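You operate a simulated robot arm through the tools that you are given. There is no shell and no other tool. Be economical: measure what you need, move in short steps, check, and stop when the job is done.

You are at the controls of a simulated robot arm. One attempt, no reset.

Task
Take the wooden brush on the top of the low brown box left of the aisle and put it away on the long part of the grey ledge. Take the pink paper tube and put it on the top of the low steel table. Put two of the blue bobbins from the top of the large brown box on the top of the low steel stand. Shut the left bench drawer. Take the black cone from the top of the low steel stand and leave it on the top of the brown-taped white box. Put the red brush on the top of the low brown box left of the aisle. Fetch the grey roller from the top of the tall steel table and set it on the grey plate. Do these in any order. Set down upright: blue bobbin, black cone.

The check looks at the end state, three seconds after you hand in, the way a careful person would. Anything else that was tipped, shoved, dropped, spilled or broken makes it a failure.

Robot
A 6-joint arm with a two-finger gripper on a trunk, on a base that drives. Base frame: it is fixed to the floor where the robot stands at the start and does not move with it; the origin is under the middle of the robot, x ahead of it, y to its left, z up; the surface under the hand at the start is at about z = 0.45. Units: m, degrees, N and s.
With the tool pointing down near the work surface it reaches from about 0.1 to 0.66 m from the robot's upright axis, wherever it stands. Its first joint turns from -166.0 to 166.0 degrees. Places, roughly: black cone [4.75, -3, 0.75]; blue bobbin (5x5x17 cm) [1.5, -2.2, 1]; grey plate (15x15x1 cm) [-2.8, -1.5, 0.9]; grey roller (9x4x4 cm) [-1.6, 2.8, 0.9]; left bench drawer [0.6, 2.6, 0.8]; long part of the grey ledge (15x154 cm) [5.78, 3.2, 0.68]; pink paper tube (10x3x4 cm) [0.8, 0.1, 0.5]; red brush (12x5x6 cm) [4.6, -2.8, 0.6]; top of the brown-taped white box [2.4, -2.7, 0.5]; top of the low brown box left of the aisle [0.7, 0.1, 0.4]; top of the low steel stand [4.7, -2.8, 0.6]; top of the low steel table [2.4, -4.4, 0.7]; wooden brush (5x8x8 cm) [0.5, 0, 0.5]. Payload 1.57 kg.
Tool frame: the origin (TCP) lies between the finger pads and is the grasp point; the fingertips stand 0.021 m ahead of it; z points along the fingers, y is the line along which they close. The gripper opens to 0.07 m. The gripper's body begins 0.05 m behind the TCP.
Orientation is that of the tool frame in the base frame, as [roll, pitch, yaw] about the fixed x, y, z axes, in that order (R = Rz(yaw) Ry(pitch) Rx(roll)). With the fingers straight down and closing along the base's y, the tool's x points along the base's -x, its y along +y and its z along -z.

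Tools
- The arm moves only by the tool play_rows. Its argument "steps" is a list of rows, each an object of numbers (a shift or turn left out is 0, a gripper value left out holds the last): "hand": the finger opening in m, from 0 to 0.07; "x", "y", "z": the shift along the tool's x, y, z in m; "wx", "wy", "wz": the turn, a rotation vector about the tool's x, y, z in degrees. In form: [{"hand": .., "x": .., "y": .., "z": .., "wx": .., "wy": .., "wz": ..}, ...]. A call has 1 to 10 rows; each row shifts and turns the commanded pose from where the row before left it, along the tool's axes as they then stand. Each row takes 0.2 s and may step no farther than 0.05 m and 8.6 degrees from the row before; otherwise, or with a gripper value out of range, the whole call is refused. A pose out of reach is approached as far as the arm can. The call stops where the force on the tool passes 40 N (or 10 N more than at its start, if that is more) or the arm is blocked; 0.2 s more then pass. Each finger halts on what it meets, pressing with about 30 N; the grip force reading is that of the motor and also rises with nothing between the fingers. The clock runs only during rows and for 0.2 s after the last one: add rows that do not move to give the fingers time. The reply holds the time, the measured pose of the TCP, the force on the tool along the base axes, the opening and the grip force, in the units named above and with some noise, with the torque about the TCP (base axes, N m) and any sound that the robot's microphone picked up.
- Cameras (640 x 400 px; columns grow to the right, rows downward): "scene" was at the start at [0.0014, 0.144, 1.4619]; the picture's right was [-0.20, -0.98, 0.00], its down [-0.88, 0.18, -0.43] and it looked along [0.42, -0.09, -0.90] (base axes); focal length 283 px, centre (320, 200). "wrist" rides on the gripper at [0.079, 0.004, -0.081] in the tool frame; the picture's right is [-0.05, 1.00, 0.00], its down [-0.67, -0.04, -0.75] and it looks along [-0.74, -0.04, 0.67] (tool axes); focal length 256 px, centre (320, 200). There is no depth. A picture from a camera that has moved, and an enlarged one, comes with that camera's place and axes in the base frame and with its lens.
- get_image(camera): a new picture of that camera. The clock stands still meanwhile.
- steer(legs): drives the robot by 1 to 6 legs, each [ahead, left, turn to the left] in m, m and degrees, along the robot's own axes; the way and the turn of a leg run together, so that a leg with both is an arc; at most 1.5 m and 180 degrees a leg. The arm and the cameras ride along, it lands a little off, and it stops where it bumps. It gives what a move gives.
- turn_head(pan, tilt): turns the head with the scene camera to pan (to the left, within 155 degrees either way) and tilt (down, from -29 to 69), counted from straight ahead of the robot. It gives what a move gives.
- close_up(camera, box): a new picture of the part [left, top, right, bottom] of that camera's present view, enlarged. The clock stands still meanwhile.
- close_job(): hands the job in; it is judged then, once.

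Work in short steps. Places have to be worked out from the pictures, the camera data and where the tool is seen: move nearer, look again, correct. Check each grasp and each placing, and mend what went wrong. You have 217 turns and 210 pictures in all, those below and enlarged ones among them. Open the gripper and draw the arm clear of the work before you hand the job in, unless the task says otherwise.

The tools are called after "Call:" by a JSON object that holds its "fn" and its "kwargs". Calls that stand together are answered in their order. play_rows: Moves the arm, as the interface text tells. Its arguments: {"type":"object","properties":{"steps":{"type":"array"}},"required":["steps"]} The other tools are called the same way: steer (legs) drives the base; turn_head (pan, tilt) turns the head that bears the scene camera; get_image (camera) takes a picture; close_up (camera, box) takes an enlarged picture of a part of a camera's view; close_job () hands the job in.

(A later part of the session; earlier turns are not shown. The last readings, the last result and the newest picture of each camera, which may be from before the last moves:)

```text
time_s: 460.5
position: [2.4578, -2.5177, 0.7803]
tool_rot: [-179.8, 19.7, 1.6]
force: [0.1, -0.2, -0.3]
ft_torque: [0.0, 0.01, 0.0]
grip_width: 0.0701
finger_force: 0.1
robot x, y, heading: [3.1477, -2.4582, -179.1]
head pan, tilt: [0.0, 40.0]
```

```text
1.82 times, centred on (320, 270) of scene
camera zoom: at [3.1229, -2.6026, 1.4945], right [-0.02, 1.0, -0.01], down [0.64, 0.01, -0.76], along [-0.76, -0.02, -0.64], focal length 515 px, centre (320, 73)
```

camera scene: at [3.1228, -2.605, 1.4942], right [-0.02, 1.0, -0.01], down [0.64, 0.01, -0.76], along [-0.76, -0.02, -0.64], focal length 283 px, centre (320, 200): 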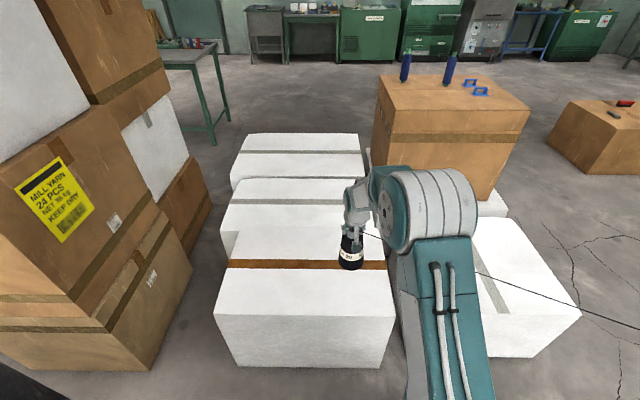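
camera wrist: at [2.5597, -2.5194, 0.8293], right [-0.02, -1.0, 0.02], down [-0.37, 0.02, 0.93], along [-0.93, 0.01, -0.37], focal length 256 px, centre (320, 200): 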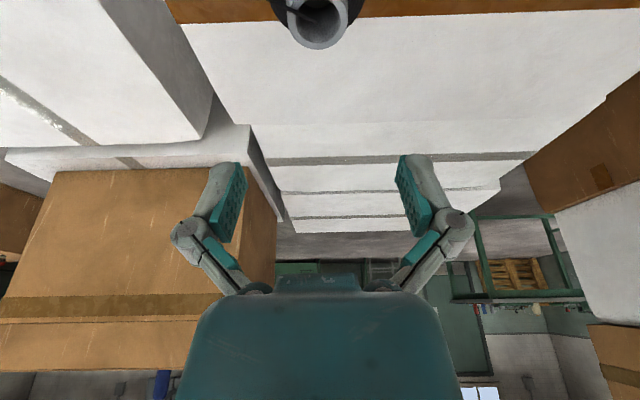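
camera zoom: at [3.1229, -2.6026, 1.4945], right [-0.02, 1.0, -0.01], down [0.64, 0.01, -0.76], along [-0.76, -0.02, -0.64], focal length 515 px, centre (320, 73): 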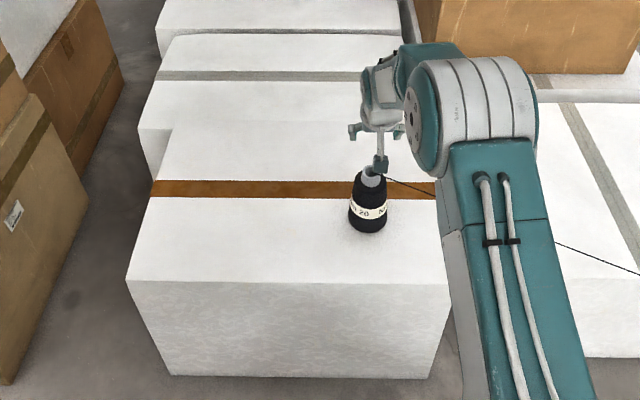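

The cone stands upright on the brown-taped box. Now bobbin 2: I'll retract, tilt back to 45°, raise to about 1.18, and drive to the north side of the large brown box.

Call:
{"fn": "play_rows", "kwargs": {"steps": [{"x": 0.033, "z": -0.03}, {"x": 0.033, "z": -0.03}, {"x": 0.033, "z": -0.03}, {"x": 0.033, "z": -0.03}, {"x": 0.033, "z": -0.03}, {"x": 0.033, "z": -0.03}, {"wy": -8.4}, {"wy": -8.4}, {"wy": -8.4}, {}]}}

Call:
{"fn": "play_rows", "kwargs": {"steps": [{"x": -0.03, "z": -0.03}, {"x": -0.03, "z": -0.03}, {"x": -0.03, "z": -0.03}, {"x": -0.03, "z": -0.03}, {"x": -0.03, "z": -0.03}, {"x": -0.03, "z": -0.03}, {}]}}

Call:
{"fn": "steer", "kwargs": {"legs": [[0, 1.3, 0], [0, 0, 89], [0, -1.4, 0]]}}

```text
time_s: 462.7
position: [2.7034, -2.5097, 0.8824]
tool_rot: [-179.7, 45.2, 1.8]
force: [0.1, 0.4, -0.3]
ft_torque: [-0.02, 0.01, 0.0]
grip_width: 0.0701
finger_force: 0.2
out of reach, approached as far as the arm can: row 8
robot x, y, heading: [3.1474, -2.4603, -179.2]
head pan, tilt: [0.0, 40.0]
```

```text
time_s: 464.3
position: [2.7031, -2.5112, 1.1359]
tool_rot: [-179.8, 45.2, 1.7]
force: [0.3, 0.0, -0.9]
ft_torque: [0.0, 0.0, 0.01]
grip_width: 0.0699
finger_force: 0.0
robot x, y, heading: [3.1488, -2.4582, -178.8]
head pan, tilt: [0.0, 40.0]
```

```text
time_s: 465.5
position: [2.7085, -2.5557, 1.137]
tool_rot: [-178.0, 45.6, 5.0]
force: [-0.3, 0.4, -0.2]
ft_torque: [0.0, 0.01, 0.01]
grip_width: 0.0701
finger_force: 0.0
robot x, y, heading: [3.1547, -2.4699, -176.9]
head pan, tilt: [0.0, 40.0]
stopped in leg 1: the robot was blocked; the commanded pose is now the measured one
```

My mistake: I commanded left instead of right and touched something on the left. I'll look at what it is.

Call:
{"fn": "turn_head", "kwargs": {"pan": 70, "tilt": 55}}

Call:
{"fn": "get_image", "kwargs": {"camera": "scene"}}

```text
time_s: 466.9
position: [2.7085, -2.5553, 1.1365]
tool_rot: [-178.1, 45.5, 4.9]
force: [-0.2, 0.2, 0.6]
ft_torque: [0.0, 0.0, 0.02]
grip_width: 0.07
finger_force: 0.0
robot x, y, heading: [3.1548, -2.4702, -176.9]
head pan, tilt: [70.0, 55.0]
```

```text
107 pictures are left
camera scene: at [3.1958, -2.6861, 1.4728], right [-0.96, 0.29, 0.0], down [0.24, 0.78, -0.57], along [-0.17, -0.55, -0.82], focal length 283 px, centre (320, 200)
```

scene: 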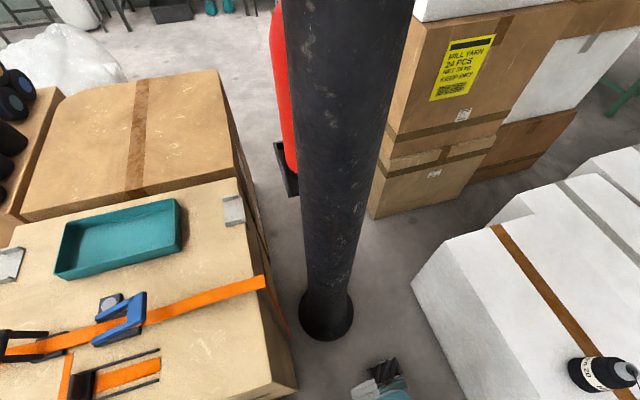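

It's the pillar/brown strapped box beside the base; a light touch, with everything on the box undisturbed. I'll move right (north) this time.

Call:
{"fn": "steer", "kwargs": {"legs": [[0, -0.5, 0], [0, -0.85, -4], [0, 0, 89], [0, -1.35, 0]]}}

Call:
{"fn": "turn_head", "kwargs": {"pan": 0, "tilt": 40}}

Call:
{"fn": "get_image", "kwargs": {"camera": "scene"}}

```text
time_s: 484.2
position: [1.8183, -1.5111, 1.1358]
tool_rot: [-177.9, 45.4, 89.7]
force: [-0.1, -0.6, 0.5]
ft_torque: [-0.04, 0.02, 0.04]
grip_width: 0.0701
finger_force: 0.1
robot x, y, heading: [1.767, -1.0624, -92.4]
head pan, tilt: [70.0, 55.0]
```

```text
time_s: 485.6
position: [1.8163, -1.5099, 1.1359]
tool_rot: [-177.9, 45.5, 89.8]
force: [-0.3, 0.4, 0.3]
ft_torque: [0.02, 0.02, 0.0]
grip_width: 0.0699
finger_force: 0.1
robot x, y, heading: [1.774, -1.061, -92.2]
head pan, tilt: [0.0, 40.0]
```

```text
106 pictures are left
camera scene: at [1.9222, -1.0926, 1.4933], right [-1.0, 0.04, 0.0], down [0.02, 0.64, -0.77], along [-0.03, -0.77, -0.64], focal length 283 px, centre (320, 200)
```

scene: 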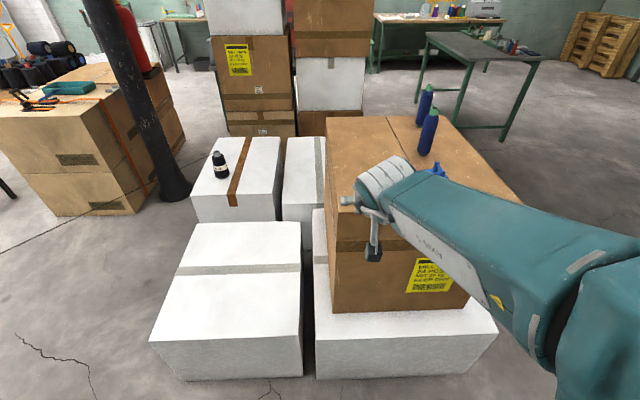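

B2 is nearest, at about (1.512, -1.945). I'll shift right 0.30, straighten, move 0.18 ahead, and level the tool.

Call:
{"fn": "steer", "kwargs": {"legs": [[0, -0.29, 2.2], [0.18, 0, 0]]}}

Call:
{"fn": "play_rows", "kwargs": {"steps": [{"wx": -1.5}, {}]}}

Call:
{"fn": "get_image", "kwargs": {"camera": "wrist"}}

Call:
{"fn": "get_image", "kwargs": {"camera": "scene"}}

```text
time_s: 488.7
position: [1.5435, -1.6839, 1.1367]
tool_rot: [-177.9, 45.5, 91.9]
force: [-0.3, -0.3, 0.4]
ft_torque: [0.01, 0.0, 0.03]
grip_width: 0.0701
finger_force: 0.2
robot x, y, heading: [1.4786, -1.2377, -89.9]
head pan, tilt: [0.0, 40.0]
```

```text
time_s: 489.3
position: [1.544, -1.6817, 1.1359]
tool_rot: [-179.4, 45.4, 91.9]
force: [0.5, 0.1, -0.1]
ft_torque: [0.01, 0.03, 0.01]
grip_width: 0.07
finger_force: 0.0
robot x, y, heading: [1.4799, -1.2367, -89.8]
head pan, tilt: [0.0, 40.0]
```

```text
105 pictures are left
camera wrist: at [1.5448, -1.5699, 1.1375], right [1.0, -0.01, 0.03], down [-0.03, 0.06, 1.0], along [-0.01, -1.0, 0.06], focal length 256 px, centre (320, 200)
```

wrist: 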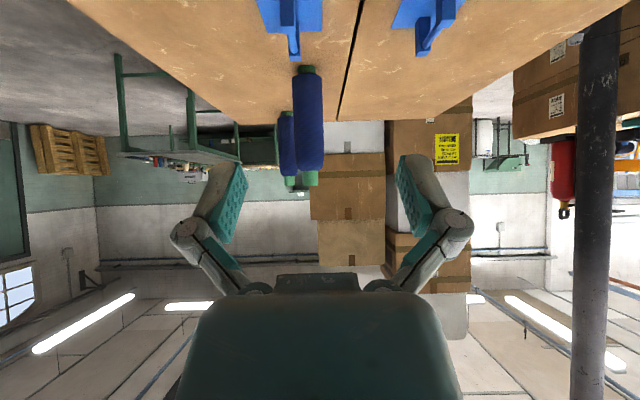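

```text
104 pictures are left
camera scene: at [1.6324, -1.2613, 1.4934], right [-1.0, 0.0, 0.0], down [0.0, 0.64, -0.77], along [0.0, -0.77, -0.64], focal length 283 px, centre (320, 200)
```

scene: 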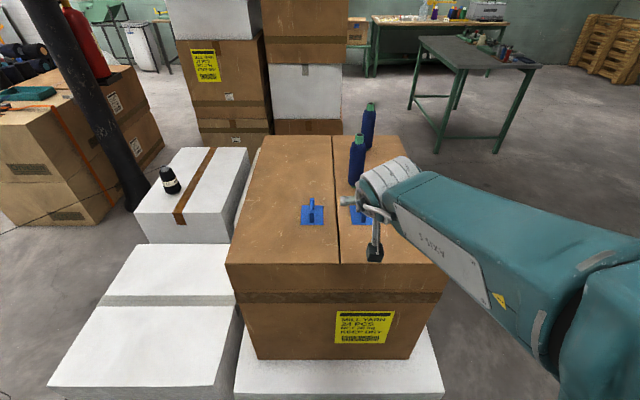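

B2 is at about (1.525, -1.965). I'll approach at z = 1.085, passing above the blue clip's 1.03 prong, and stop short to check alignment.

Call:
{"fn": "play_rows", "kwargs": {"steps": [{"x": -0.018, "z": 0.0324, "y": -0.005}, {"x": -0.018, "z": 0.0324, "y": -0.005}, {"x": -0.018, "z": 0.0324, "y": -0.005}, {"x": -0.018, "z": 0.0324, "y": -0.005}, {"x": -0.018, "z": 0.0324, "y": -0.005}, {}]}}

Call:
{"fn": "get_image", "kwargs": {"camera": "wrist"}}

```text
time_s: 490.7
position: [1.5393, -1.8587, 1.0838]
tool_rot: [-179.0, 45.9, 92.0]
force: [0.5, 0.0, 0.2]
ft_torque: [-0.03, -0.01, -0.02]
grip_width: 0.0699
finger_force: 0.0
out of reach, approached as far as the arm can: row 4, 5
robot x, y, heading: [1.4774, -1.2334, -90.0]
head pan, tilt: [0.0, 40.0]
```

```text
103 pictures are left
camera wrist: at [1.54, -1.7459, 1.0833], right [1.0, -0.02, 0.02], down [-0.02, 0.07, 1.0], along [-0.02, -1.0, 0.07], focal length 256 px, centre (320, 200)
```

wrist: 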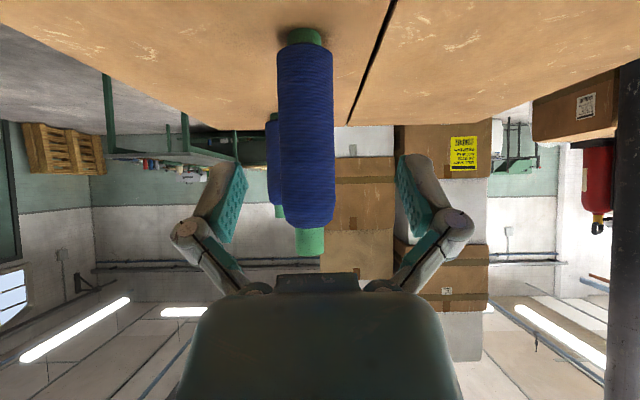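

The bobbin is at x ≈ 1.524, y ≈ -1.966. Two rows were flagged as clamped, so I'll try continuing with a small step.

Call:
{"fn": "play_rows", "kwargs": {"steps": [{"x": -0.018, "z": 0.018, "y": -0.009}, {"x": -0.018, "z": 0.018, "y": -0.008}, {}]}}

```text
time_s: 491.5
position: [1.5421, -1.9027, 1.072]
tool_rot: [-178.5, 45.9, 92.0]
force: [0.4, -0.2, 1.1]
ft_torque: [0.01, -0.01, 0.0]
grip_width: 0.0702
finger_force: 0.1
out of reach, approached as far as the arm can: row 1, 2
robot x, y, heading: [1.4785, -1.2378, -90.0]
head pan, tilt: [0.0, 40.0]
```

Lateral motion is stuck near the singularity, so I'll use the base for it: 1.8 cm right, then recheck.

Call:
{"fn": "steer", "kwargs": {"legs": [[0, -0.018, 0]]}}

Call:
{"fn": "get_image", "kwargs": {"camera": "wrist"}}

```text
time_s: 492.3
position: [1.5293, -1.902, 1.0724]
tool_rot: [-178.3, 45.9, 92.2]
force: [0.3, 0.1, -0.3]
ft_torque: [-0.06, 0.01, -0.01]
grip_width: 0.0702
finger_force: 0.1
robot x, y, heading: [1.4622, -1.2352, -90.2]
head pan, tilt: [0.0, 40.0]
```

```text
102 pictures are left
camera wrist: at [1.5304, -1.7896, 1.0725], right [1.0, -0.02, 0.02], down [-0.02, 0.07, 1.0], along [-0.02, -1.0, 0.07], focal length 256 px, centre (320, 200)
```

wrist: 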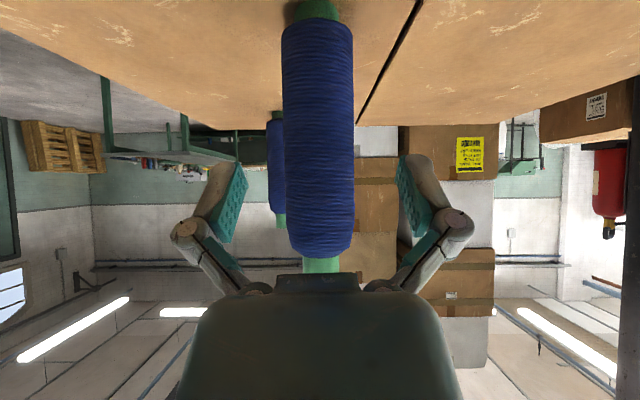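

Centred now. I need 6.5 cm more forward; I'll use the arm in small steps.

Call:
{"fn": "play_rows", "kwargs": {"steps": [{"x": -0.016, "z": 0.016}, {"x": -0.016, "z": 0.016}, {}]}}

Call:
{"fn": "get_image", "kwargs": {"camera": "wrist"}}

```text
time_s: 493.1
position: [1.532, -1.9453, 1.07]
tool_rot: [-177.8, 46.1, 92.2]
force: [0.0, -0.3, 0.8]
ft_torque: [-0.02, -0.01, 0.0]
grip_width: 0.0701
finger_force: 0.0
out of reach, approached as far as the arm can: row 2
robot x, y, heading: [1.4639, -1.2364, -90.1]
head pan, tilt: [0.0, 40.0]
```

```text
101 pictures are left
camera wrist: at [1.5351, -1.8319, 1.0692], right [1.0, -0.03, 0.01], down [-0.01, 0.08, 1.0], along [-0.03, -1.0, 0.08], focal length 256 px, centre (320, 200)
```

wrist: 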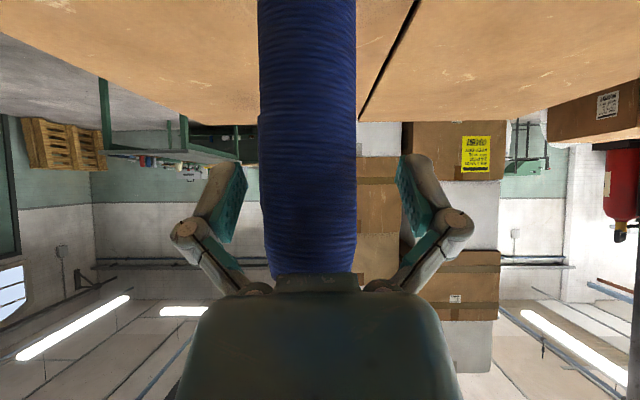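

Only about 1.6 cm short and 6 mm off. I'll do that with the base, then close.

Call:
{"fn": "steer", "kwargs": {"legs": [[0.017, -0.006, 0]]}}

Call:
{"fn": "play_rows", "kwargs": {"steps": [{"hand": 0.035}, {}, {}, {}]}}

Call:
{"fn": "get_image", "kwargs": {"camera": "wrist"}}

```text
time_s: 493.8
position: [1.5235, -1.9505, 1.0733]
tool_rot: [-178.0, 46.3, 92.1]
force: [-0.9, 0.1, 0.0]
ft_torque: [-0.01, -0.01, 0.0]
grip_width: 0.07
finger_force: 0.0
robot x, y, heading: [1.4539, -1.2458, -89.7]
head pan, tilt: [0.0, 40.0]
```

```text
time_s: 494.8
position: [1.5261, -1.948, 1.0711]
tool_rot: [-177.8, 46.2, 92.1]
force: [1.0, 0.1, -0.3]
ft_torque: [0.03, -0.03, -0.07]
grip_width: 0.0434
finger_force: 30.2
robot x, y, heading: [1.4584, -1.2433, -90.3]
head pan, tilt: [0.0, 40.0]
```

```text
100 pictures are left
camera wrist: at [1.5275, -1.8357, 1.0704], right [1.0, -0.03, 0.01], down [-0.01, 0.08, 1.0], along [-0.03, -1.0, 0.08], focal length 256 px, centre (320, 200)
```

wrist: 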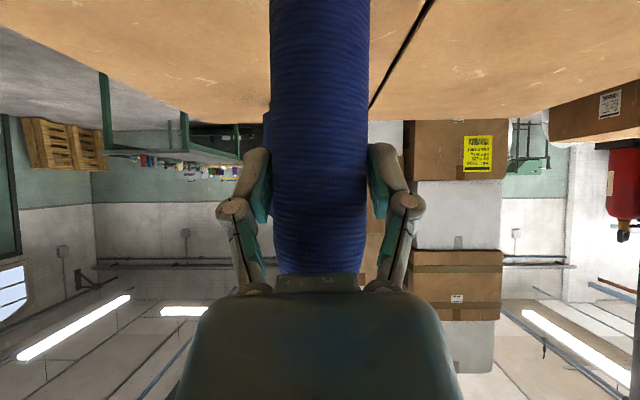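

Gripped at 0.043 m. I'll lift a little and check before retracting.

Call:
{"fn": "play_rows", "kwargs": {"steps": [{"x": -0.012, "z": -0.012}, {"x": -0.02, "z": -0.02}, {"x": -0.02, "z": -0.02}, {}]}}

Call:
{"fn": "get_image", "kwargs": {"camera": "wrist"}}

Call:
{"fn": "get_image", "kwargs": {"camera": "scene"}}

```text
time_s: 495.8
position: [1.54, -1.9392, 1.1387]
tool_rot: [-177.1, 46.5, 92.1]
force: [0.1, 0.0, -1.6]
ft_torque: [-0.02, 0.01, 0.01]
grip_width: 0.0432
finger_force: 30.0
out of reach, approached as far as the arm can: row 2, 3
robot x, y, heading: [1.4575, -1.2436, -90.1]
head pan, tilt: [0.0, 40.0]
```

```text
99 pictures are left
camera wrist: at [1.5438, -1.8264, 1.1371], right [1.0, -0.04, 0.0], down [0.0, 0.08, 1.0], along [-0.04, -1.0, 0.08], focal length 256 px, centre (320, 200)
```

wrist: 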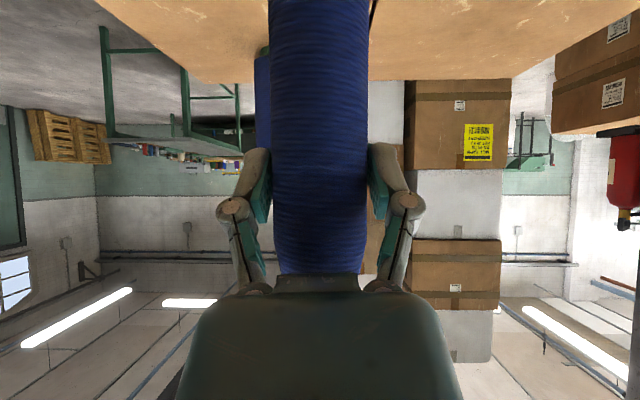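

```text
98 pictures are left
camera scene: at [1.6084, -1.2654, 1.4953], right [-1.0, 0.0, 0.0], down [0.0, 0.64, -0.77], along [0.0, -0.77, -0.64], focal length 283 px, centre (320, 200)
```

scene: 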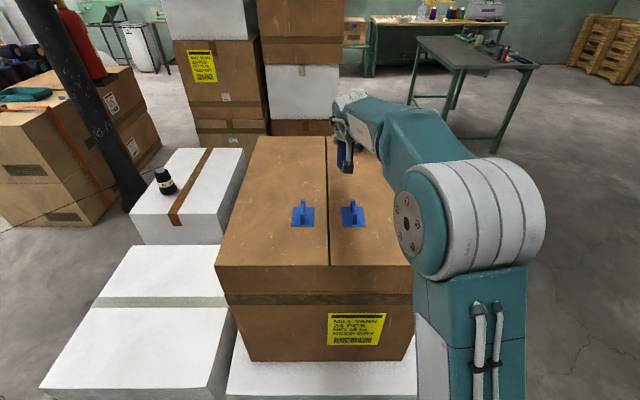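

Lifted, with the base of the bobbin near 1.045. I'll raise 2.5 cm more to clear the clips (prongs at 1.03), then back the base straight off.

Call:
{"fn": "play_rows", "kwargs": {"steps": [{"x": -0.01, "z": -0.01}, {"x": -0.01, "z": -0.01}, {}]}}

Call:
{"fn": "steer", "kwargs": {"legs": [[-0.5, 0, 0]]}}

Call:
{"fn": "get_image", "kwargs": {"camera": "scene"}}

```text
time_s: 496.6
position: [1.5525, -1.9342, 1.1605]
tool_rot: [-177.3, 46.4, 92.0]
force: [1.0, 0.3, -0.9]
ft_torque: [0.02, 0.01, -0.03]
grip_width: 0.0429
finger_force: 29.8
out of reach, approached as far as the arm can: row 1, 2
robot x, y, heading: [1.4554, -1.2419, -90.0]
head pan, tilt: [0.0, 40.0]
```

```text
time_s: 499.6
position: [1.5551, -1.4351, 1.1588]
tool_rot: [-177.2, 46.5, 92.1]
force: [1.0, 0.6, -1.4]
ft_torque: [0.03, 0.02, 0.01]
grip_width: 0.0426
finger_force: 29.7
robot x, y, heading: [1.4556, -0.7376, -89.7]
head pan, tilt: [0.0, 40.0]
```

```text
97 pictures are left
camera scene: at [1.6108, -0.7672, 1.4933], right [-1.0, 0.0, 0.0], down [0.0, 0.64, -0.77], along [0.0, -0.77, -0.64], focal length 283 px, centre (320, 200)
```

scene: 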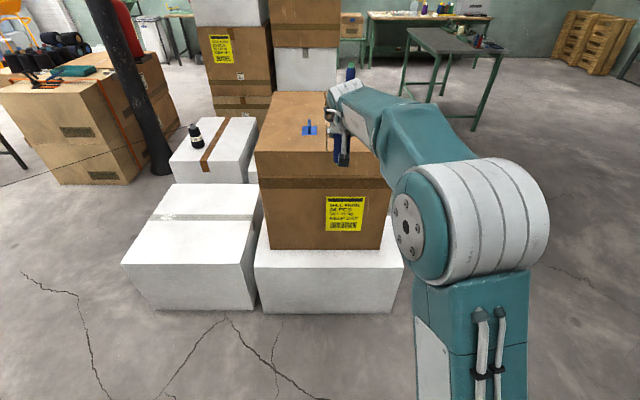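

Bobbin 2 is held. I'll strafe east to the stand's north side, keeping clear of the cabinet.

Call:
{"fn": "steer", "kwargs": {"legs": [[0, 1.1, 0], [0.4, 0.4, 0], [0, 1.28, 0], [0.25, 0.5, 0]]}}

Call:
{"fn": "get_image", "kwargs": {"camera": "scene"}}

```text
time_s: 517.2
position: [4.8895, -2.0761, 1.1583]
tool_rot: [-177.3, 46.4, 92.4]
force: [0.2, 0.0, -0.9]
ft_torque: [-0.01, -0.02, -0.01]
grip_width: 0.0429
finger_force: 30.7
robot x, y, heading: [4.7896, -1.3849, -89.6]
head pan, tilt: [0.0, 40.0]
```

```text
96 pictures are left
camera scene: at [4.9405, -1.4092, 1.4937], right [-1.0, -0.01, 0.0], down [0.0, 0.64, -0.77], along [0.01, -0.77, -0.64], focal length 283 px, centre (320, 200)
```

scene: 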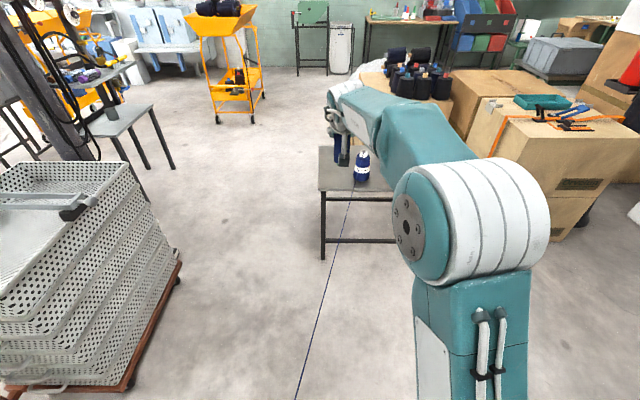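

There's free space here, so I'll lower to z ≈ 0.9 and extend to r ≈ 0.84 while reducing the lateral offset.

Call:
{"fn": "play_rows", "kwargs": {"steps": [{"x": 0.0, "z": 0.045}, {"x": 0.0, "z": 0.045, "y": -0.006}, {"x": 0.005, "z": 0.045, "y": -0.008}, {"x": 0.015, "z": 0.04, "y": -0.008}, {"x": 0.02, "z": 0.04, "y": -0.008}, {"x": 0.02, "z": 0.035, "y": -0.008}, {"x": 0.025, "z": 0.033, "y": -0.008}, {}]}}

```text
time_s: 519.0
position: [4.8458, -2.2164, 0.9006]
tool_rot: [-176.7, 46.7, 92.8]
force: [-0.1, 0.5, -0.4]
ft_torque: [0.02, 0.02, 0.06]
grip_width: 0.0426
finger_force: 29.8
out of reach, approached as far as the arm can: row 3, 5
robot x, y, heading: [4.7858, -1.388, -89.6]
head pan, tilt: [0.0, 40.0]
```

Good pose (r = 0.83, z = 0.90). I'll drive ahead 0.66 m over the stand's free right-rear area.

Call:
{"fn": "steer", "kwargs": {"legs": [[0.66, -0.005, 0]]}}

Call:
{"fn": "get_image", "kwargs": {"camera": "scene"}}

Call:
{"fn": "get_image", "kwargs": {"camera": "wrist"}}

```text
time_s: 522.6
position: [4.832, -2.8741, 0.8998]
tool_rot: [-176.6, 46.7, 91.9]
force: [0.9, 0.1, -1.5]
ft_torque: [0.02, -0.02, 0.04]
grip_width: 0.0427
finger_force: 30.1
robot x, y, heading: [4.7878, -2.0443, -90.3]
head pan, tilt: [0.0, 40.0]
```

```text
95 pictures are left
camera scene: at [4.9396, -2.0692, 1.4933], right [-1.0, 0.01, 0.0], down [0.0, 0.64, -0.76], along [0.0, -0.76, -0.64], focal length 283 px, centre (320, 200)
```

scene: 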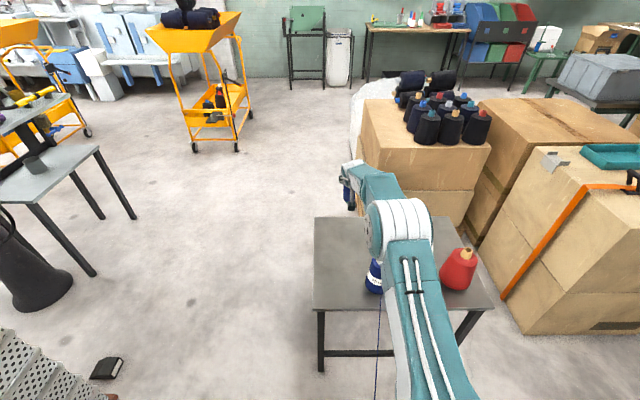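

```text
94 pictures are left
camera wrist: at [4.8354, -2.7614, 0.8991], right [1.0, -0.05, 0.0], down [0.01, 0.09, 1.0], along [-0.05, -1.0, 0.09], focal length 256 px, centre (320, 200)
```

wrist: 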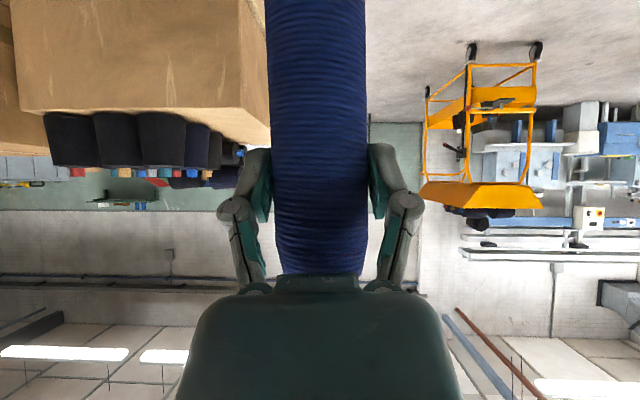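

I'll go straight down to z ≈ 0.717 and check.

Call:
{"fn": "play_rows", "kwargs": {"steps": [{"x": 0.026, "z": 0.026, "wx": -1}, {"x": 0.026, "z": 0.026}, {"x": 0.026, "z": 0.026}, {"x": 0.026, "z": 0.026}, {"x": 0.025, "z": 0.025}, {}]}}

Call:
{"fn": "get_image", "kwargs": {"camera": "wrist"}}

Call:
{"fn": "close_up", "kwargs": {"camera": "scene", "box": [290, 140, 510, 320]}}

```text
time_s: 524.0
position: [4.8221, -2.8805, 0.7175]
tool_rot: [-177.7, 46.7, 91.9]
force: [0.2, 0.0, -0.6]
ft_torque: [0.01, -0.02, 0.01]
grip_width: 0.0426
finger_force: 30.4
robot x, y, heading: [4.7867, -2.0412, -90.2]
head pan, tilt: [0.0, 40.0]
```

```text
93 pictures are left
camera wrist: at [4.8261, -2.7681, 0.7161], right [1.0, -0.03, 0.01], down [-0.01, 0.09, 1.0], along [-0.03, -1.0, 0.09], focal length 256 px, centre (320, 200)
```

wrist: 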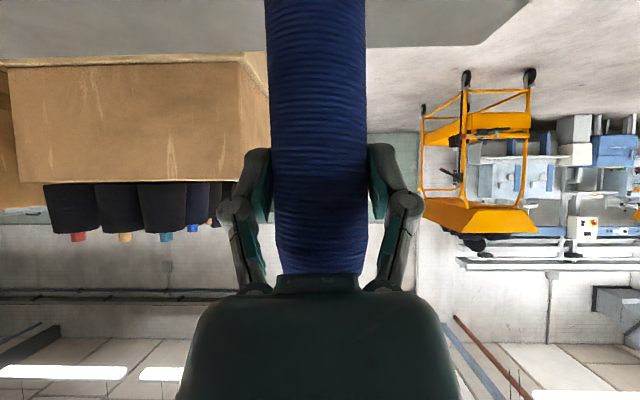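

```text
2.22 times, centred on (400, 230) of scene
camera zoom: at [4.9397, -2.0694, 1.4933], right [-1.0, 0.01, 0.0], down [0.0, 0.64, -0.76], along [0.0, -0.76, -0.64], focal length 629 px, centre (142, 133)
```

zoom: 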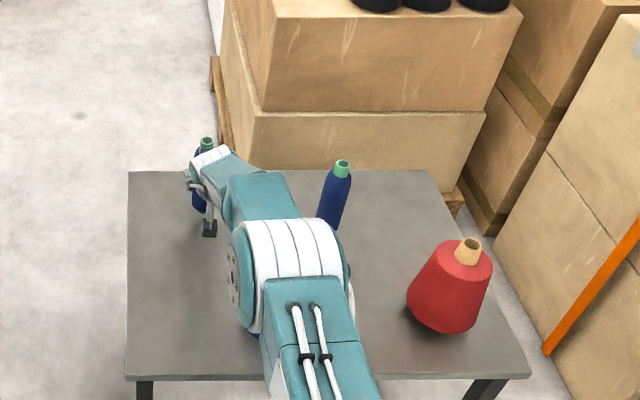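

Expected contact is at TCP z ≈ 0.70. I'll creep down.

Call:
{"fn": "play_rows", "kwargs": {"steps": [{"x": 0.006, "z": 0.006}, {"x": 0.003, "z": 0.003}, {}]}}

Call:
{"fn": "play_rows", "kwargs": {"steps": [{"x": 0.002, "z": 0.002}, {"x": 0.0015, "z": 0.0015}, {}]}}

```text
time_s: 524.8
position: [4.8236, -2.8788, 0.7055]
tool_rot: [-177.6, 46.7, 92.0]
force: [-0.4, -0.2, -1.3]
ft_torque: [0.02, 0.02, 0.02]
grip_width: 0.0428
finger_force: 30.2
robot x, y, heading: [4.7873, -2.0391, -90.2]
head pan, tilt: [0.0, 40.0]
```

```text
time_s: 525.6
position: [4.8248, -2.8815, 0.7013]
tool_rot: [-177.6, 46.7, 91.9]
force: [-0.2, 0.0, -1.5]
ft_torque: [0.03, -0.01, -0.02]
grip_width: 0.0424
finger_force: 30.3
robot x, y, heading: [4.7868, -2.0436, -90.5]
head pan, tilt: [0.0, 40.0]
```

Call:
{"fn": "play_rows", "kwargs": {"steps": [{"x": 0.0015, "z": 0.0015}, {"x": 0.0015, "z": 0.0015}, {}]}}

Call:
{"fn": "play_rows", "kwargs": {"steps": [{"x": 0.0015, "z": 0.0015}, {}, {}]}}

```text
time_s: 526.4
position: [4.8237, -2.8809, 0.7008]
tool_rot: [-177.7, 47.1, 91.9]
force: [-0.8, 3.6, 20.6]
ft_torque: [0.18, -0.14, 0.02]
grip_width: 0.0428
finger_force: 30.4
robot x, y, heading: [4.7833, -2.0417, -90.3]
head pan, tilt: [0.0, 40.0]
```

```text
time_s: 527.2
position: [4.8237, -2.8808, 0.701]
tool_rot: [-177.6, 47.2, 91.9]
force: [-2.1, -2.2, 28.6]
ft_torque: [-0.52, -0.1, -0.03]
grip_width: 0.0426
finger_force: 29.8
robot x, y, heading: [4.7845, -2.0436, -90.4]
head pan, tilt: [0.0, 40.0]
```

Seated. I'll ease 2 mm, open, and back out with the base.

Call:
{"fn": "play_rows", "kwargs": {"steps": [{"x": -0.0015, "z": -0.0015}, {"hand": 0.055}, {"hand": 0.07}, {}, {}]}}

Call:
{"fn": "steer", "kwargs": {"legs": [[-0.12, 0, 0]]}}

Call:
{"fn": "get_image", "kwargs": {"camera": "wrist"}}

```text
time_s: 528.4
position: [4.8245, -2.8799, 0.6973]
tool_rot: [-177.6, 46.6, 91.9]
force: [-0.4, 0.1, -0.8]
ft_torque: [0.01, -0.03, 0.02]
grip_width: 0.0699
finger_force: 0.2
robot x, y, heading: [4.7864, -2.0376, -90.1]
head pan, tilt: [0.0, 40.0]
```

```text
time_s: 529.6
position: [4.8259, -2.7619, 0.6977]
tool_rot: [-177.5, 46.7, 91.9]
force: [-0.8, 0.3, -1.2]
ft_torque: [-0.03, 0.04, 0.04]
grip_width: 0.0704
finger_force: 0.0
robot x, y, heading: [4.7835, -1.9245, -90.4]
head pan, tilt: [0.0, 40.0]
```

```text
91 pictures are left
camera wrist: at [4.8281, -2.649, 0.6956], right [1.0, -0.03, 0.01], down [-0.01, 0.09, 1.0], along [-0.03, -1.0, 0.09], focal length 256 px, centre (320, 200)
```

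wrist: 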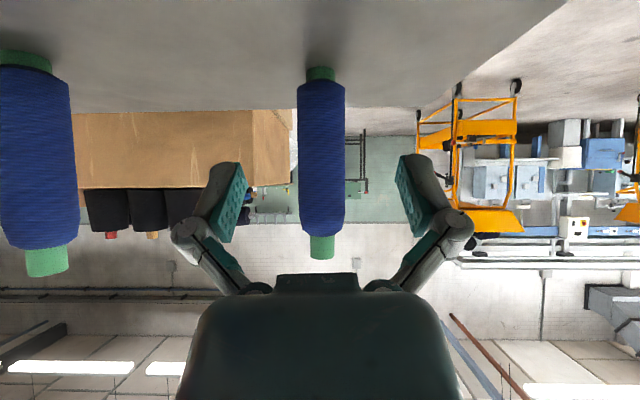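

Both bobbins stand upright. The blue cone is close beside the hand, so I'll lift straight up before backing away.

Call:
{"fn": "play_rows", "kwargs": {"steps": [{"x": -0.025, "z": -0.025, "hand": 0.05}, {"x": -0.025, "z": -0.025}, {"x": -0.025, "z": -0.025}, {"x": -0.025, "z": -0.025}, {"x": -0.025, "z": -0.025}, {}]}}

Call:
{"fn": "steer", "kwargs": {"legs": [[-0.5, 0, 0]]}}

Call:
{"fn": "close_up", "kwargs": {"camera": "scene", "box": [260, 90, 500, 260]}}

```text
time_s: 531.0
position: [4.8296, -2.754, 0.8735]
tool_rot: [-177.2, 46.9, 91.9]
force: [0.2, 1.2, 0.0]
ft_torque: [-0.03, 0.01, 0.0]
grip_width: 0.0499
finger_force: 0.1
robot x, y, heading: [4.7848, -1.9232, -90.4]
head pan, tilt: [0.0, 40.0]
```

```text
time_s: 534.0
position: [4.837, -2.2574, 0.8737]
tool_rot: [-177.3, 46.9, 92.3]
force: [0.1, 0.4, 0.2]
ft_torque: [-0.02, 0.0, 0.0]
grip_width: 0.05
finger_force: 0.2
robot x, y, heading: [4.7816, -1.4278, -89.8]
head pan, tilt: [0.0, 40.0]
```

```text
2.35 times, centred on (380, 175) of scene
camera zoom: at [4.9407, -1.452, 1.4933], right [-1.0, 0.0, 0.0], down [0.0, 0.64, -0.76], along [0.0, -0.76, -0.64], focal length 666 px, centre (179, 259)
```

zoom: 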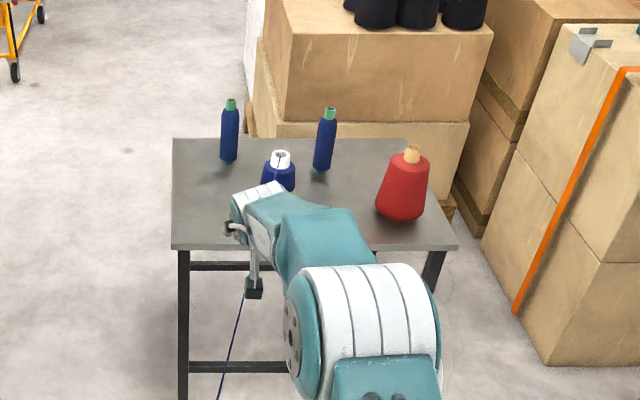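

Both bobbins are done. I'll fold the arm back to tool-down in stages for the drive to the workbench.

Call:
{"fn": "play_rows", "kwargs": {"steps": [{"wy": 8, "z": -0.03}, {"wy": 8, "z": -0.03}, {"wy": 8, "z": -0.02, "x": 0.03}, {"x": 0.045}, {"x": 0.045}, {"x": 0.045}, {"wy": 8, "x": 0.03}, {"wy": 8, "x": 0.03}, {"wy": 7, "x": 0.03}, {"x": 0.045}]}}

Call:
{"fn": "play_rows", "kwargs": {"steps": [{"x": 0.045, "wx": -2}, {"x": 0.03}, {}]}}

```text
time_s: 536.2
position: [4.8653, -1.8662, 0.7947]
tool_rot: [-172.6, 3.4, 89.3]
force: [-0.7, -0.5, -0.5]
ft_torque: [-0.03, -0.02, -0.01]
grip_width: 0.05
finger_force: 0.0
out of reach, approached as far as the arm can: row 1, 2, 3, 8, 9
robot x, y, heading: [4.7874, -1.4243, -89.7]
head pan, tilt: [0.0, 40.0]
```

```text
time_s: 537.0
position: [4.8673, -1.79, 0.7871]
tool_rot: [-174.6, 3.3, 89.3]
force: [-0.7, -0.8, 1.0]
ft_torque: [-0.02, -0.02, -0.03]
grip_width: 0.0502
finger_force: 0.1
robot x, y, heading: [4.7908, -1.4222, -90.0]
head pan, tilt: [0.0, 40.0]
```

I'll level the tool fully and recentre it.

Call:
{"fn": "play_rows", "kwargs": {"steps": [{"wx": -5.4, "wy": 3.3}, {"y": -0.035}, {"y": -0.03, "z": -0.02}, {}]}}

Call:
{"fn": "steer", "kwargs": {"legs": [[-0.1, 0, 0], [0, 0, 90], [-1.35, 0.2, 0], [-1.3, 0.2, 0], [0, 0, 90], [1.0, 0, 0]]}}

```text
time_s: 538.0
position: [4.8001, -1.7814, 0.8032]
tool_rot: [-175.8, 2.6, 89.3]
force: [0.0, -0.1, -0.6]
ft_torque: [-0.01, 0.01, -0.04]
grip_width: 0.0501
finger_force: 0.0
out of reach, approached as far as the arm can: row 1, 3
robot x, y, heading: [4.7872, -1.4253, -89.9]
head pan, tilt: [0.0, 40.0]
```

```text
time_s: 564.4
position: [1.9739, 0.3594, 0.8018]
tool_rot: [-175.8, 2.7, -86.1]
force: [0.6, -0.2, -0.6]
ft_torque: [-0.01, -0.01, -0.02]
grip_width: 0.05
finger_force: 0.1
robot x, y, heading: [2.0188, 0.0046, 94.8]
head pan, tilt: [0.0, 40.0]
```

Now at (2.02, 0.0). I'll continue north and look at the workbench.

Call:
{"fn": "steer", "kwargs": {"legs": [[0, 0, -4.8], [1.2, 0, 0]]}}

Call:
{"fn": "turn_head", "kwargs": {"pan": 40, "tilt": 25}}

Call:
{"fn": "get_image", "kwargs": {"camera": "scene"}}

```text
time_s: 570.9
position: [2.0042, 1.5491, 0.8028]
tool_rot: [-175.7, 2.8, -90.9]
force: [0.0, -0.4, -0.1]
ft_torque: [-0.02, 0.0, 0.01]
grip_width: 0.0501
finger_force: 0.1
robot x, y, heading: [2.0166, 1.1935, 90.0]
head pan, tilt: [0.0, 40.0]
```

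```text
time_s: 572.0
position: [2.0048, 1.5496, 0.8033]
tool_rot: [-175.7, 2.7, -91.0]
force: [0.2, 0.4, 0.4]
ft_torque: [0.01, 0.0, 0.01]
grip_width: 0.05
finger_force: 0.0
robot x, y, heading: [2.0143, 1.1969, 90.3]
head pan, tilt: [40.0, 25.0]
```

```text
89 pictures are left
camera scene: at [1.801, 1.206, 1.5166], right [0.77, 0.64, 0.0], down [0.27, -0.33, -0.91], along [-0.58, 0.69, -0.42], focal length 283 px, centre (320, 200)
```

scene: 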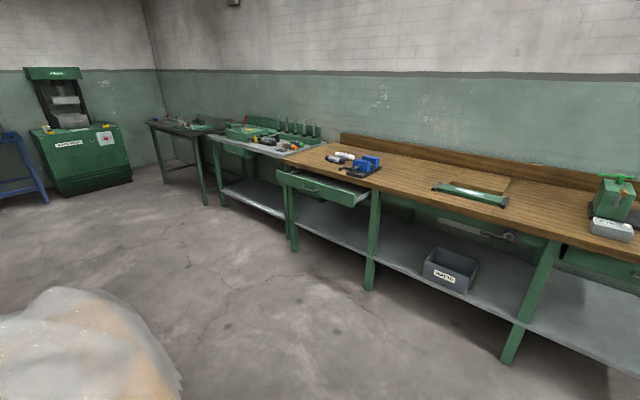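

The open drawer spans x ≈ 0.3–1.0, with its front at y ≈ 2.48 against a bench front at y ≈ 2.7. I'll move in front of it and look closer.

Call:
{"fn": "steer", "kwargs": {"legs": [[0.53, 0, 0], [0, 1.35, 0]]}}

Call:
{"fn": "turn_head", "kwargs": {"pan": 0, "tilt": 40}}

Call:
{"fn": "get_image", "kwargs": {"camera": "scene"}}

Call:
{"fn": "get_image", "kwargs": {"camera": "wrist"}}

```text
time_s: 581.5
position: [0.6441, 2.0835, 0.8026]
tool_rot: [-176.0, 2.6, -90.7]
force: [-0.2, 0.2, 0.0]
ft_torque: [-0.01, 0.03, 0.01]
grip_width: 0.0497
finger_force: 0.1
robot x, y, heading: [0.6585, 1.73, 90.1]
head pan, tilt: [40.0, 25.0]
```

```text
time_s: 582.5
position: [0.6423, 2.0818, 0.8023]
tool_rot: [-175.9, 2.7, -90.7]
force: [1.0, -0.1, -0.2]
ft_torque: [0.02, 0.02, 0.01]
grip_width: 0.0501
finger_force: 0.0
robot x, y, heading: [0.6581, 1.725, 90.3]
head pan, tilt: [0.0, 40.0]
```

```text
88 pictures are left
camera scene: at [0.5004, 1.7539, 1.4934], right [1.0, 0.0, 0.0], down [0.0, -0.64, -0.77], along [0.0, 0.77, -0.64], focal length 283 px, centre (320, 200)
```

scene: 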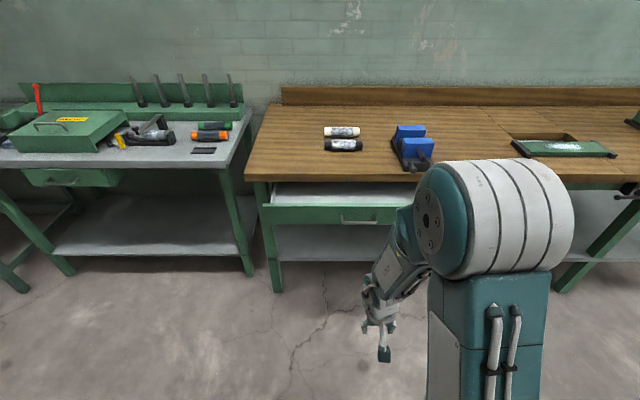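

```text
87 pictures are left
camera wrist: at [0.6309, 1.9998, 0.8801], right [-1.0, 0.07, -0.07], down [-0.01, 0.63, 0.78], along [0.1, 0.77, -0.63], focal length 256 px, centre (320, 200)
```

wrist: 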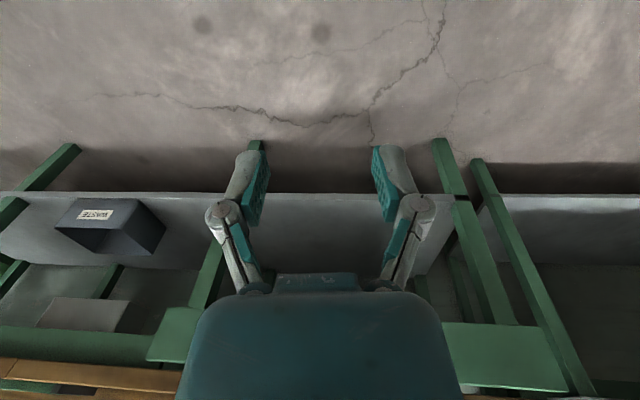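

The drawer face is at y ≈ 2.50, z 0.75–0.84, with a handle near x = 0.64, z ≈ 0.78. I'll close the fingers, extend tool-down, level, and then tilt 30° so the fingertips lead the push.

Call:
{"fn": "play_rows", "kwargs": {"steps": [{"hand": 0.0, "x": -0.045}, {"x": -0.045}, {"x": -0.045}, {"x": -0.045}, {"x": -0.045}, {"wx": -4, "wy": 2.6}, {"wy": -7.5}, {"wy": -7.5}, {"wy": -7.5}, {"wy": -7.5}]}}

Call:
{"fn": "get_image", "kwargs": {"camera": "scene"}}

Call:
{"fn": "get_image", "kwargs": {"camera": "wrist"}}

```text
time_s: 584.7
position: [0.6489, 2.2708, 0.774]
tool_rot: [-169.2, 26.7, -87.1]
force: [-0.6, 0.2, 0.0]
ft_torque: [0.02, -0.01, 0.0]
grip_width: 0.0
finger_force: 28.1
out of reach, approached as far as the arm can: row 1, 2, 3, 4, 5, 6, 9, 10
robot x, y, heading: [0.6561, 1.7272, 90.2]
head pan, tilt: [0.0, 40.0]
```

```text
86 pictures are left
camera scene: at [0.5002, 1.7545, 1.4933], right [1.0, 0.0, 0.0], down [0.0, -0.64, -0.77], along [0.0, 0.77, -0.64], focal length 283 px, centre (320, 200)
```

scene: 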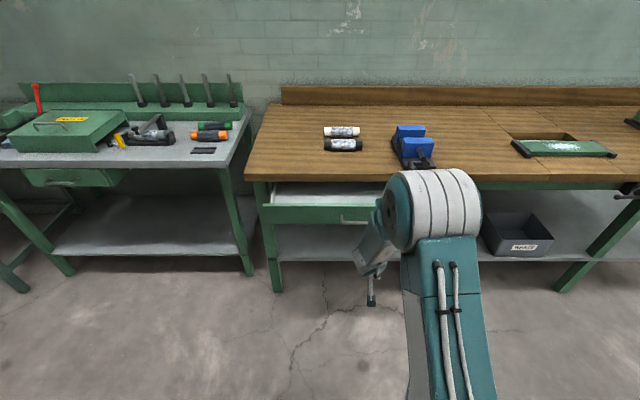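

```text
85 pictures are left
camera wrist: at [0.6357, 2.1631, 0.8103], right [-0.99, 0.08, -0.14], down [-0.12, 0.26, 0.96], along [0.12, 0.96, -0.25], focal length 256 px, centre (320, 200)
```

wrist: 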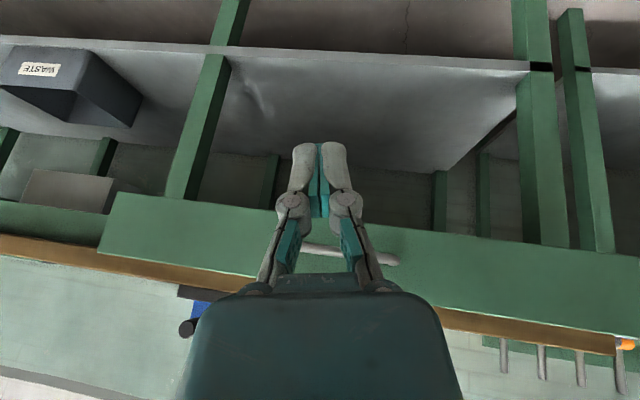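

The wrist is near its singularity and the roll has drifted. I'll reduce tilt while extending, to get well onto the good side, then re-level.

Call:
{"fn": "play_rows", "kwargs": {"steps": [{"x": -0.027, "z": 0.013, "wy": 5}, {"x": -0.027, "z": 0.011, "wy": 5}, {"x": -0.029, "z": 0.008, "wy": 5}, {"x": -0.03, "z": 0.005, "wy": 5}, {"x": -0.03, "wy": 5}, {}, {}]}}

```text
time_s: 586.3
position: [0.6555, 2.4037, 0.776]
tool_rot: [-167.4, 3.2, -91.5]
force: [-0.4, -0.5, -0.9]
ft_torque: [-0.04, 0.0, 0.01]
grip_width: 0.0
finger_force: 28.8
out of reach, approached as far as the arm can: row 4, 5
robot x, y, heading: [0.6576, 1.7269, 90.1]
head pan, tilt: [0.0, 40.0]
```

Now correct the roll with small turns, pulling back slightly inside the reach limit.

Call:
{"fn": "play_rows", "kwargs": {"steps": [{"x": 0.02, "wx": -4}, {"x": 0.01, "wx": -4}, {"wx": -4}, {}, {}]}}

```text
time_s: 587.5
position: [0.6553, 2.3665, 0.765]
tool_rot: [-169.5, 4.8, -91.1]
force: [0.1, -0.2, -0.6]
ft_torque: [-0.03, 0.03, -0.02]
grip_width: 0.0001
finger_force: 28.9
out of reach, approached as far as the arm can: row 1, 2, 3
robot x, y, heading: [0.6573, 1.7246, 90.5]
head pan, tilt: [0.0, 40.0]
```

I suspect the wrist roll joint is against its limit after crossing the singularity. I'll test which way it turns freely.

Call:
{"fn": "play_rows", "kwargs": {"steps": [{"wz": 8}, {"wz": 8}, {"wz": 8}, {}]}}

```text
time_s: 588.5
position: [0.6553, 2.364, 0.7652]
tool_rot: [-172.3, 8.6, -115.1]
force: [-0.2, 1.1, 0.3]
ft_torque: [0.0, 0.01, 0.01]
grip_width: 0.0001
finger_force: 28.2
robot x, y, heading: [0.6568, 1.7256, 90.1]
head pan, tilt: [0.0, 40.0]
```

Free that way. I'll try levelling here.

Call:
{"fn": "play_rows", "kwargs": {"steps": [{"wx": -4, "wy": 4.3}, {"wx": -3.7, "wy": 4.3}, {}]}}

```text
time_s: 589.3
position: [0.6547, 2.365, 0.7654]
tool_rot: [-172.3, 8.6, -115.0]
force: [0.6, 0.8, -0.3]
ft_torque: [-0.02, 0.02, 0.01]
grip_width: 0.0001
finger_force: 28.3
out of reach, approached as far as the arm can: row 1, 2
robot x, y, heading: [0.6574, 1.7264, 89.9]
head pan, tilt: [0.0, 40.0]
```

The wrist seems flipped: joint 4 is at its limit near 165°, so the lean can't be removed from here. I'll back off for space and shorten the reach, then walk the wrist around its singular point to unflip it.

Call:
{"fn": "steer", "kwargs": {"legs": [[-0.3, 0, 0]]}}

Call:
{"fn": "play_rows", "kwargs": {"steps": [{"x": 0.0385, "y": -0.018}, {"x": 0.0385, "y": -0.018}, {"x": 0.0385, "y": -0.018}, {"x": 0.0385, "y": -0.018}, {}]}}

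```text
time_s: 591.0
position: [0.5804, 2.2269, 0.7677]
tool_rot: [-173.5, 8.4, -107.8]
force: [-1.3, 0.4, -0.6]
ft_torque: [-0.02, -0.01, -0.02]
grip_width: 0.0
finger_force: 28.7
robot x, y, heading: [0.6482, 1.599, 97.6]
head pan, tilt: [0.0, 40.0]
stopped in leg 1: the robot was blocked; the commanded pose is now the measured one
```

```text
time_s: 592.2
position: [0.6041, 2.0591, 0.7554]
tool_rot: [-173.6, 8.3, -107.9]
force: [-0.3, -0.5, -0.1]
ft_torque: [-0.01, -0.04, 0.03]
grip_width: 0.0
finger_force: 28.5
robot x, y, heading: [0.6507, 1.5979, 97.5]
head pan, tilt: [0.0, 40.0]
```

The base bumped the bubble-wrap box behind. I'll check it, then move forward off it.

Call:
{"fn": "steer", "kwargs": {"legs": [[0.08, 0, -7.4]]}}

Call:
{"fn": "turn_head", "kwargs": {"pan": -150, "tilt": 50}}

Call:
{"fn": "get_image", "kwargs": {"camera": "scene"}}

```text
time_s: 593.3
position: [0.6607, 2.1409, 0.7561]
tool_rot: [-173.6, 8.2, -115.4]
force: [0.8, 0.2, 0.6]
ft_torque: [-0.02, 0.0, -0.01]
grip_width: 0.0
finger_force: 28.4
robot x, y, heading: [0.6435, 1.6742, 90.2]
head pan, tilt: [0.0, 40.0]
```

```text
time_s: 595.6
position: [0.6594, 2.1396, 0.7558]
tool_rot: [-173.5, 8.4, -115.4]
force: [0.3, 0.6, -0.9]
ft_torque: [0.02, 0.02, -0.02]
grip_width: 0.0
finger_force: 28.8
robot x, y, heading: [0.6413, 1.6735, 90.4]
head pan, tilt: [-150.0, 50.0]
```

```text
84 pictures are left
camera scene: at [0.528, 1.5502, 1.4794], right [-0.87, -0.5, 0.0], down [-0.38, 0.66, -0.64], along [0.32, -0.56, -0.77], focal length 283 px, centre (320, 200)
```

scene: 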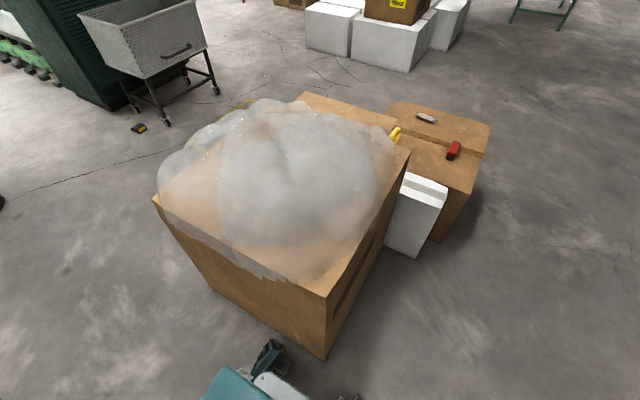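

The box looks undisturbed (its face is still square at y ≈ 1.30). Now I'll unflip the wrist by leaning right and forward around the forearm axis.

Call:
{"fn": "play_rows", "kwargs": {"steps": [{"wx": 2.3, "wy": -5.5}, {"wx": 0.1, "wy": -6.7}, {"wx": -1.7, "wy": -5.9}, {"wx": -4.8, "wy": -5.5}, {}]}}

Call:
{"fn": "play_rows", "kwargs": {"steps": [{"wx": -6.2, "wy": -3.7}, {"wx": -7.1, "wy": -1.0}, {"wx": -7.2, "wy": 1.2}, {}]}}

```text
time_s: 596.8
position: [0.6597, 2.14, 0.7552]
tool_rot: [-176.6, 31.7, -111.9]
force: [0.1, -1.1, -0.4]
ft_torque: [0.01, 0.01, 0.02]
grip_width: 0.0003
finger_force: 28.6
robot x, y, heading: [0.6429, 1.6705, 90.0]
head pan, tilt: [-150.0, 50.0]
```

```text
time_s: 597.8
position: [0.6598, 2.1408, 0.755]
tool_rot: [163.0, 35.2, -111.7]
force: [-0.1, -0.6, -0.2]
ft_torque: [0.02, 0.0, -0.01]
grip_width: 0.0
finger_force: 28.7
robot x, y, heading: [0.643, 1.6717, 90.2]
head pan, tilt: [-150.0, 50.0]
```

No clamping at all. The tool now leans forward 38°, nearly planar. I'll turn the yaw back to nominal at this bend, and then tilt back through the plane.

Call:
{"fn": "play_rows", "kwargs": {"steps": [{"wx": 1.25, "wy": -0.2, "wz": -5.8}, {"wx": 1.25, "wy": -0.2, "wz": -5.8}, {"wx": 1.25, "wy": -0.2, "wz": -5.8}, {}]}}

```text
time_s: 598.8
position: [0.6609, 2.1397, 0.7555]
tool_rot: [179.8, 38.5, -90.1]
force: [-0.2, 0.5, -0.1]
ft_torque: [-0.02, 0.0, -0.01]
grip_width: 0.0
finger_force: 29.0
robot x, y, heading: [0.6432, 1.6739, 90.4]
head pan, tilt: [-150.0, 50.0]
```

The wrist is healthy again. I'll pull the hand in, raise to handle height, and bring the base closer so the push stays in a good range.

Call:
{"fn": "play_rows", "kwargs": {"steps": [{"x": 0.0225, "z": -0.031}, {"x": 0.0225, "z": -0.031}, {"x": 0.0225, "z": -0.031}, {}]}}

Call:
{"fn": "steer", "kwargs": {"legs": [[0.37, 0.02, 0]]}}

Call:
{"fn": "turn_head", "kwargs": {"pan": 0, "tilt": 50}}

Call:
{"fn": "get_image", "kwargs": {"camera": "scene"}}

Call:
{"fn": "get_image", "kwargs": {"camera": "wrist"}}

```text
time_s: 599.8
position: [0.6613, 2.0792, 0.7717]
tool_rot: [179.9, 38.5, -90.4]
force: [0.7, 0.0, 0.6]
ft_torque: [0.02, 0.01, -0.01]
grip_width: 0.0
finger_force: 28.7
out of reach, approached as far as the arm can: row 2, 3
robot x, y, heading: [0.6448, 1.6759, 90.1]
head pan, tilt: [-150.0, 50.0]
```

```text
time_s: 602.2
position: [0.6431, 2.4506, 0.7734]
tool_rot: [179.8, 38.5, -90.5]
force: [-0.2, -0.3, 0.3]
ft_torque: [0.02, 0.03, -0.01]
grip_width: 0.0001
finger_force: 28.4
robot x, y, heading: [0.626, 2.0445, 89.9]
head pan, tilt: [-150.0, 50.0]
```

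```text
time_s: 604.5
position: [0.6425, 2.4491, 0.7714]
tool_rot: [179.8, 38.5, -90.4]
force: [0.3, 0.2, -0.4]
ft_torque: [0.02, -0.01, 0.01]
grip_width: 0.0
finger_force: 28.8
robot x, y, heading: [0.6268, 2.0445, 89.9]
head pan, tilt: [0.0, 50.0]
```

```text
83 pictures are left
camera scene: at [0.4699, 2.0652, 1.4792], right [1.0, 0.0, 0.0], down [0.0, -0.77, -0.64], along [0.0, 0.64, -0.77], focal length 283 px, centre (320, 200)
```

scene: 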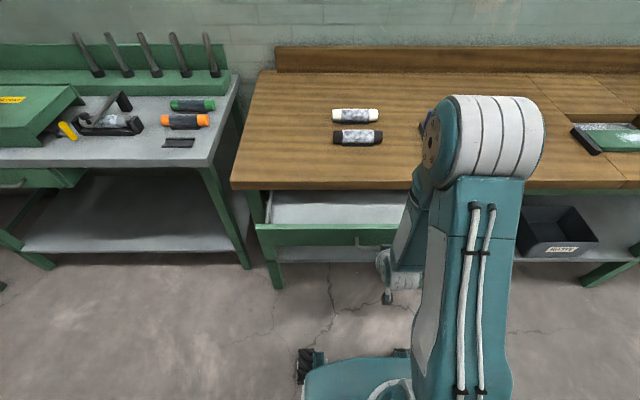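

```text
82 pictures are left
camera wrist: at [0.6375, 2.3363, 0.787], right [-1.0, 0.05, 0.04], down [0.04, 0.06, 1.0], along [0.04, 1.0, -0.06], focal length 256 px, centre (320, 200)
```

wrist: 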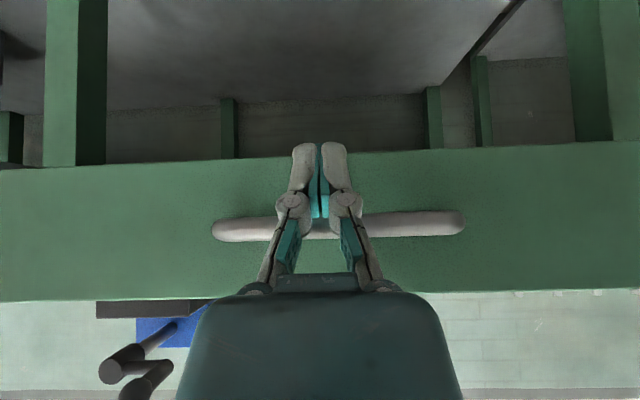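

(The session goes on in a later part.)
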